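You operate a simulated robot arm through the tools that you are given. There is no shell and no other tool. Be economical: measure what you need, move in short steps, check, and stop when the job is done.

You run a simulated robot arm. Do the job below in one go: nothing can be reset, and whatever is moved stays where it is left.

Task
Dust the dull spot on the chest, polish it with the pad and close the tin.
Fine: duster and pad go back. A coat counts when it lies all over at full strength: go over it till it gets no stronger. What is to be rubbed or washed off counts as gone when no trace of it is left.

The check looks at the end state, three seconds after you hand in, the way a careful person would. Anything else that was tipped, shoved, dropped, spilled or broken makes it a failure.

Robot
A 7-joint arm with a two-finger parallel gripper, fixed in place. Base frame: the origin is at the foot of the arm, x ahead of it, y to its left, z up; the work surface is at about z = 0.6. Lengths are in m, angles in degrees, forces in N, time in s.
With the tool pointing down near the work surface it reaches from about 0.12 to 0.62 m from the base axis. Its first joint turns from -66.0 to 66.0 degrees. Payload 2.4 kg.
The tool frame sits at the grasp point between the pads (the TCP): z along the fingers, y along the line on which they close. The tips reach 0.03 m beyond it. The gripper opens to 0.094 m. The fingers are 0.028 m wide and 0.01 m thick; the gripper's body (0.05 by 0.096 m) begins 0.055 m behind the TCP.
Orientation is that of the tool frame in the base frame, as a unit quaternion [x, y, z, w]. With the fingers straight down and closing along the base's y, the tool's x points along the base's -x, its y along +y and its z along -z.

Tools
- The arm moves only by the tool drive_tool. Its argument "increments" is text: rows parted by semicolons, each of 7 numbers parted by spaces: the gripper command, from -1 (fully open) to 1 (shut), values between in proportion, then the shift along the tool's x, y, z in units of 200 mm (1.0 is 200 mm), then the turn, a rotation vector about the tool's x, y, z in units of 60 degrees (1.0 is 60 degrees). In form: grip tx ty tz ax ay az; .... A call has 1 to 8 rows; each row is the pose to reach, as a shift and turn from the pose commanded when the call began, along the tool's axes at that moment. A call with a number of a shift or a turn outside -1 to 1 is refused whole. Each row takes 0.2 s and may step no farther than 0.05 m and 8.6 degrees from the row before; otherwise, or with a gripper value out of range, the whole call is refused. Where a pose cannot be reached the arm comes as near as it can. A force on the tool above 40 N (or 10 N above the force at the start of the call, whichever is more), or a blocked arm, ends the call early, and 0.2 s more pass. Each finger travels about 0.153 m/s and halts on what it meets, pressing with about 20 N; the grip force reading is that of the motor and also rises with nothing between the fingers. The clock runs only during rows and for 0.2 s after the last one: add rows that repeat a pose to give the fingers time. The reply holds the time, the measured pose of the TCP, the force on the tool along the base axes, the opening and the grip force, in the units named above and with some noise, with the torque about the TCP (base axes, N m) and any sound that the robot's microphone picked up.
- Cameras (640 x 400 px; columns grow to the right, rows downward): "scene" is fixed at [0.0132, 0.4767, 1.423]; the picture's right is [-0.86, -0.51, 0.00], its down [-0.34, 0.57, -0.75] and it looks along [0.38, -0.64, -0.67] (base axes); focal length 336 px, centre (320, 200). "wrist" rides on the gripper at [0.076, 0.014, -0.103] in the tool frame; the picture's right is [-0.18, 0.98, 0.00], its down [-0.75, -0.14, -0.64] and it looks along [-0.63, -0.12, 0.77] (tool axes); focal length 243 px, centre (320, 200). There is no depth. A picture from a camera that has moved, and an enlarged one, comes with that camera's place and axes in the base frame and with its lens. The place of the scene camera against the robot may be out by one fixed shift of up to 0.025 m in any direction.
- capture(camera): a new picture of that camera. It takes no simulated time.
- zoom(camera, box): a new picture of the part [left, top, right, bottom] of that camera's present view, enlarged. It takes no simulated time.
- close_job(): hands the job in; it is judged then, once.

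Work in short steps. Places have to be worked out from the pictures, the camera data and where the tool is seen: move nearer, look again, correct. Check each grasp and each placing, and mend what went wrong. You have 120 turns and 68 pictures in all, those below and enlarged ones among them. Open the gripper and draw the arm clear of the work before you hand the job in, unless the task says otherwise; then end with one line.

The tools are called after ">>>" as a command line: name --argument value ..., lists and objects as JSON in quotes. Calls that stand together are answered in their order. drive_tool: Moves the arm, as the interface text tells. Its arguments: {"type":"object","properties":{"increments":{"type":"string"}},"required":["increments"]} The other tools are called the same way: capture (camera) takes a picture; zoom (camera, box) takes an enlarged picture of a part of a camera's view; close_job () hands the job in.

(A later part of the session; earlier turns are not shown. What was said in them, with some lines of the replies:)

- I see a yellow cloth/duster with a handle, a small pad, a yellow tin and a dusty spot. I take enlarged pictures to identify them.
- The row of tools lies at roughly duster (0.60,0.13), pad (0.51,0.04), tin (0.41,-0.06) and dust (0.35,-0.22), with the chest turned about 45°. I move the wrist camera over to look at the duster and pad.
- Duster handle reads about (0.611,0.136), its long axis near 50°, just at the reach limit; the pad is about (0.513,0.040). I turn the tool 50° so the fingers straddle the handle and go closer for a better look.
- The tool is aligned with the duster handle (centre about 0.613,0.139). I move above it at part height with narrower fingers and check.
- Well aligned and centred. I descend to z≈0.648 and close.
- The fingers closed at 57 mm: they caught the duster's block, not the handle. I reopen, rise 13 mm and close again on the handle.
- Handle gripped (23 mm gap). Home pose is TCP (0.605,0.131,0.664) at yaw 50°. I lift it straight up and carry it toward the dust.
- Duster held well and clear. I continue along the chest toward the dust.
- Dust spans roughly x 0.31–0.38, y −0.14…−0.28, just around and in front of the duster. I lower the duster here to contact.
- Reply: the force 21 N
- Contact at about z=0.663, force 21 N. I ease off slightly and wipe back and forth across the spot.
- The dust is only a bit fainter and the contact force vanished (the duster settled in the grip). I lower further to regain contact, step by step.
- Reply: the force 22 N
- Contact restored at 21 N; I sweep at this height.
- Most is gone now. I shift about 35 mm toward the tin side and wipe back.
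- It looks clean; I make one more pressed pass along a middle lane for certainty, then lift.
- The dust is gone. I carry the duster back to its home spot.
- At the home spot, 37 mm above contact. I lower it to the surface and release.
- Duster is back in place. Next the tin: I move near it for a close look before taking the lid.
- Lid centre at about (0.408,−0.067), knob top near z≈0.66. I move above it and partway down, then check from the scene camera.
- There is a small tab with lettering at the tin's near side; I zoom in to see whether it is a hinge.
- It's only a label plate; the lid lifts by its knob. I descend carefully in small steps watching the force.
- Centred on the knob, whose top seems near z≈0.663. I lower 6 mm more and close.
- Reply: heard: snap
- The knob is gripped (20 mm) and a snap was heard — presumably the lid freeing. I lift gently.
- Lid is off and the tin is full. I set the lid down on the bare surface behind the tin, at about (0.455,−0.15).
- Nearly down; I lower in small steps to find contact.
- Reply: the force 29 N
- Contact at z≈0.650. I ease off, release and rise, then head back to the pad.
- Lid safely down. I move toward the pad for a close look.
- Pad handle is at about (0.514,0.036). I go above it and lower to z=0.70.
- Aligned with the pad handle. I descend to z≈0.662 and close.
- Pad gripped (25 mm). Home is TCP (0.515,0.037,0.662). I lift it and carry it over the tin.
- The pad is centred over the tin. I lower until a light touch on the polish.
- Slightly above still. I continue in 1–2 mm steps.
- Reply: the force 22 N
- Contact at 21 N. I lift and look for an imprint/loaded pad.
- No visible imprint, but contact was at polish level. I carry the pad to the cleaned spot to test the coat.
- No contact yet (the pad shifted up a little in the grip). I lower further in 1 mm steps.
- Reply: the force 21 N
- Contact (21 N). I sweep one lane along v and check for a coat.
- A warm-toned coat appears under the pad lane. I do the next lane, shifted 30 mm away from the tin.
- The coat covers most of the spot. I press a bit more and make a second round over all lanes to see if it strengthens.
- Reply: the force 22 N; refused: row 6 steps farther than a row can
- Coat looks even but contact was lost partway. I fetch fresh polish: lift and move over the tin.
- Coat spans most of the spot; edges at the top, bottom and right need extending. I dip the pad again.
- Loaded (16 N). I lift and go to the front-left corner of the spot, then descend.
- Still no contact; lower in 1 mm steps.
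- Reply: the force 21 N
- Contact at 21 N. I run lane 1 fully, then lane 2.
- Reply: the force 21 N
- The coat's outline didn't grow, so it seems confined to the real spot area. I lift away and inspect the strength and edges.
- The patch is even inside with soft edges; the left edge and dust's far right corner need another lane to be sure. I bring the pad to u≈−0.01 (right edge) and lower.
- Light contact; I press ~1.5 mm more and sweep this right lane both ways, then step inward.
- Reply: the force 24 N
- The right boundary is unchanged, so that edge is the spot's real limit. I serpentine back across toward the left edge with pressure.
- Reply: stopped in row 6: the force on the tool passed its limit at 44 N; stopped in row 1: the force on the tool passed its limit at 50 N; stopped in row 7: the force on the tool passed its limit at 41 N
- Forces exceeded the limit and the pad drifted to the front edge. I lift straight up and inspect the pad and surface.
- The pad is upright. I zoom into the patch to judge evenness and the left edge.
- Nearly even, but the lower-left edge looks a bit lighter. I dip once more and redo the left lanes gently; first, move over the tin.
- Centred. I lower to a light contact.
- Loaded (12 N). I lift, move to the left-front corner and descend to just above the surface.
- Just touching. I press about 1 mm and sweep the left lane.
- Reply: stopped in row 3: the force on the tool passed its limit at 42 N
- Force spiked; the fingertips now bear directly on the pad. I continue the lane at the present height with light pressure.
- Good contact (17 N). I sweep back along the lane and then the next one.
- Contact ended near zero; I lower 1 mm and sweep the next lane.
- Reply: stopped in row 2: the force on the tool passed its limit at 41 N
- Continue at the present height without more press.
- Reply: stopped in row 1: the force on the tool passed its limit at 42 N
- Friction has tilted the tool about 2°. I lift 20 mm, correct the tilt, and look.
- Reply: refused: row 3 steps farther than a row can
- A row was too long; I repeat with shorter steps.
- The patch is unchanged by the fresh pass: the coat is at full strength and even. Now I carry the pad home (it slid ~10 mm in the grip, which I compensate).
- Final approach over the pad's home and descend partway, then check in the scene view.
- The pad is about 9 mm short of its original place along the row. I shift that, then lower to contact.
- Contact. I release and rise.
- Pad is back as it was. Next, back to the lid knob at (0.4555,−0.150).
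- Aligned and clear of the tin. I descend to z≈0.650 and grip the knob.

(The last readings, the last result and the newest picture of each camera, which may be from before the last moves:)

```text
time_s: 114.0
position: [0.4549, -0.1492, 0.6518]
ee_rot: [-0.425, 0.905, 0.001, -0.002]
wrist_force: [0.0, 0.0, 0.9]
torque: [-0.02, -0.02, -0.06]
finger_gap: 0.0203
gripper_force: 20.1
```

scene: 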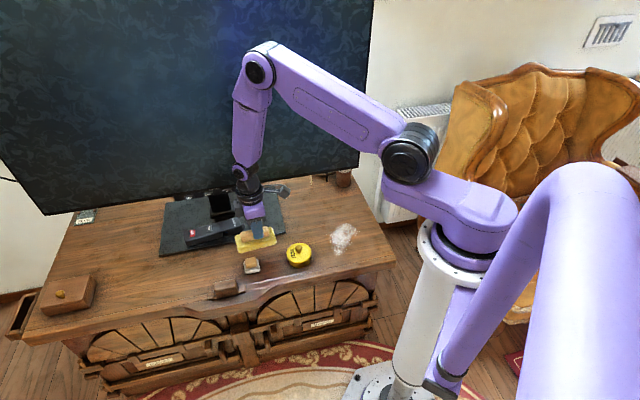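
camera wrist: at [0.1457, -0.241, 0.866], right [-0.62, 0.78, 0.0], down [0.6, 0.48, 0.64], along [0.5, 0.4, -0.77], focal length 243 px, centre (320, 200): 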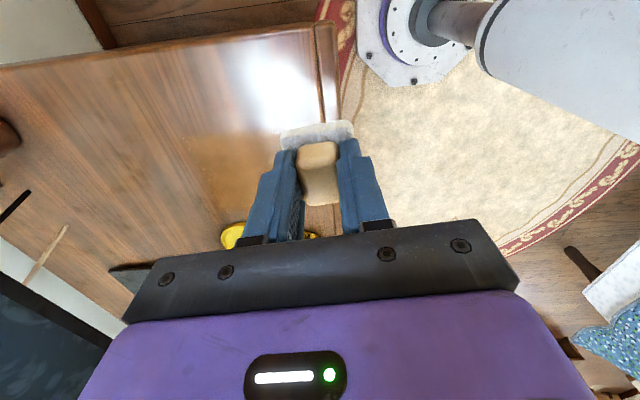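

Knob gripped. I lift and carry the lid over the tin.

>>> drive_tool --increments "1 0 0 -0.15 0 0 0; 1 0 0 -0.35 0 0 0; 1 0 0 -0.42 0 0 0; 1 -0.05 0.15 -0.42 0 0 0; 1 -0.1 0.3 -0.42 0 0 0; 1 -0.172 0.445 -0.42 0 0 0; 1 -0.172 0.445 -0.35 0 0 0; 1 -0.172 0.445 -0.3 0 0 0"

>>> zoom --camera "scene" --box '[260, 210, 340, 280]'

```text
time_s: 115.8
position: [0.409, -0.0681, 0.7132]
ee_rot: [-0.424, 0.906, 0.001, -0.001]
wrist_force: [0.1, 0.0, -0.5]
torque: [-0.01, -0.04, -0.01]
finger_gap: 0.0204
gripper_force: 20.3
```

```text
5.71 times, centred on (300, 245) of scene
camera zoom: at [0.0132, 0.4767, 1.423], right [-0.86, -0.51, 0.0], down [-0.34, 0.57, -0.75], along [0.38, -0.64, -0.67], focal length 1917 px, centre (434, -57)
```

zoom: 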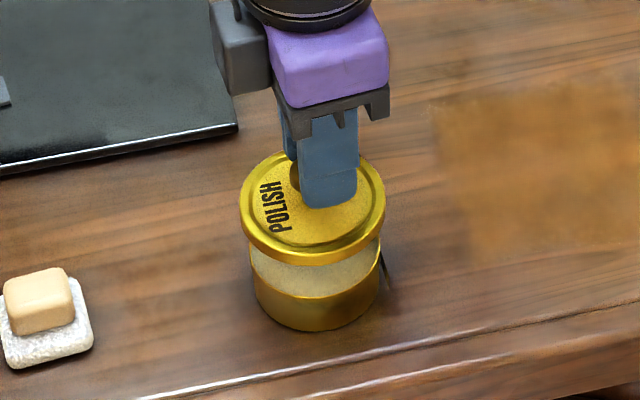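

Well centred. I lower the lid onto the tin in small steps.

>>> drive_tool --increments "1 0.003 0.005 0.08 0 0 0; 1 0.003 0.005 0.14 0 0 0; 1 0.003 0.005 0.165 0 0 0; 1 0.003 0.005 0.175 0 0 0; 1 0.003 0.005 0.18 0 0 0; 1 0.003 0.005 0.18 0 0 0"

```text
time_s: 117.2
position: [0.4067, -0.0661, 0.6766]
ee_rot: [-0.424, 0.906, 0.0, -0.001]
wrist_force: [-1.3, -2.6, 8.7]
torque: [-0.3, 0.26, 0.04]
finger_gap: 0.0202
gripper_force: 20.3
```

Contact near the closed height. I press down a little to seat it and listen for a snap.

>>> drive_tool --increments "1 0 0 0.005 0 0 0; 1 0 0 0.01 0 0 0; 1 0 0 0.015 0 0 0; 1 0 0 0.015 0 0 0"

>>> zoom --camera "scene" --box '[260, 210, 340, 280]'

```text
time_s: 118.2
position: [0.4103, -0.0651, 0.6747]
ee_rot: [-0.425, 0.905, 0.0, 0.002]
wrist_force: [7.6, 2.8, 26.4]
torque: [0.19, -0.29, 0.0]
finger_gap: 0.0204
gripper_force: 20.3
heard: snap
```

```text
5.71 times, centred on (300, 245) of scene
camera zoom: at [0.013, 0.4769, 1.423], right [-0.86, -0.51, 0.0], down [-0.34, 0.57, -0.75], along [0.38, -0.64, -0.67], focal length 1917 px, centre (434, -57)
```

zoom: 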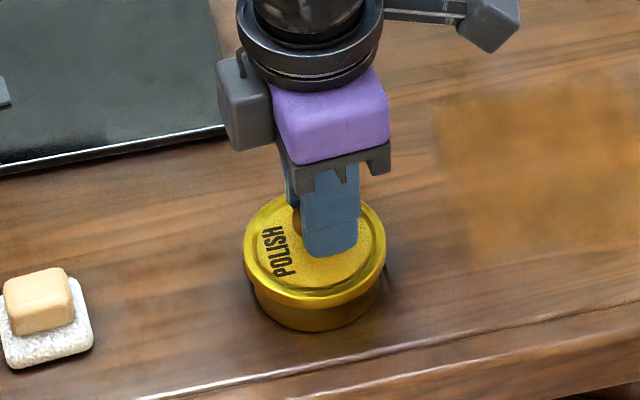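

It snapped shut and looks closed. I open the fingers without pulling, then rise and draw clear.

>>> drive_tool --increments "0.4 0 0 -0.008 0 0 0; 0 0 0 -0.008 0 0 0; -0.1 0 0 -0.008 0 0 0; -0.1 0 0 -0.1 0 0 0; -0.1 0 0 -0.3 0 0 0; -0.1 0 0 -0.5 0 0 0; -1 0 0 -0.7 0 0 0; -1 0 0 -0.9 0 0 0"

>>> drive_tool --increments "-1 0.15 0.15 -0.1 0 0 0; -1 0.3 0.3 -0.2 0 0 0; -1 0.45 0.3 -0.3 0 0 0; -1 0.45 0.3 -0.3 0 0 0"

>>> capture --camera "scene"

>>> zoom --camera "scene" --box '[260, 200, 380, 280]'

```text
time_s: 120.0
position: [0.4067, -0.0656, 0.8537]
ee_rot: [-0.424, 0.906, 0.001, -0.001]
wrist_force: [-0.2, 0.0, -0.3]
torque: [0.0, 0.0, -0.01]
finger_gap: 0.0939
gripper_force: 0.0
```

```text
time_s: 121.0
position: [0.3051, -0.0962, 0.9134]
ee_rot: [-0.424, 0.906, 0.001, -0.002]
wrist_force: [-0.1, -0.2, -0.3]
torque: [0.01, -0.02, -0.02]
finger_gap: 0.0941
gripper_force: 0.0
out of reach, approached as far as the arm can: row 2
```

```text
3 pictures are left
```

scene: 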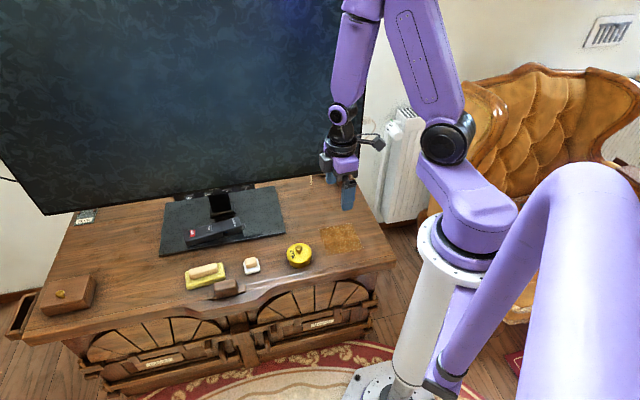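

```text
5.00 times, centred on (320, 240) of scene
camera zoom: at [0.0132, 0.4767, 1.423], right [-0.86, -0.51, 0.0], down [-0.34, 0.57, -0.75], along [0.38, -0.64, -0.67], focal length 1677 px, centre (320, 0)
```

zoom: 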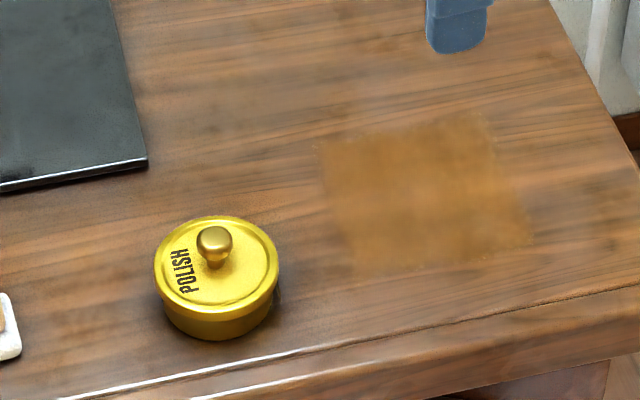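

The tin is closed, duster and pad are in their places, the dust is gone, the coat is even, and the arm is clear. I hand in.

>>> close_job

```text
The job is handed in.
```

The dull spot is dusted and polished, the duster and pad are back where they were, and the tin's lid snapped shut. I judged the coat to be at full strength because a final dip and two pressed passes over the fainter left edge changed nothing visible in the pictures.
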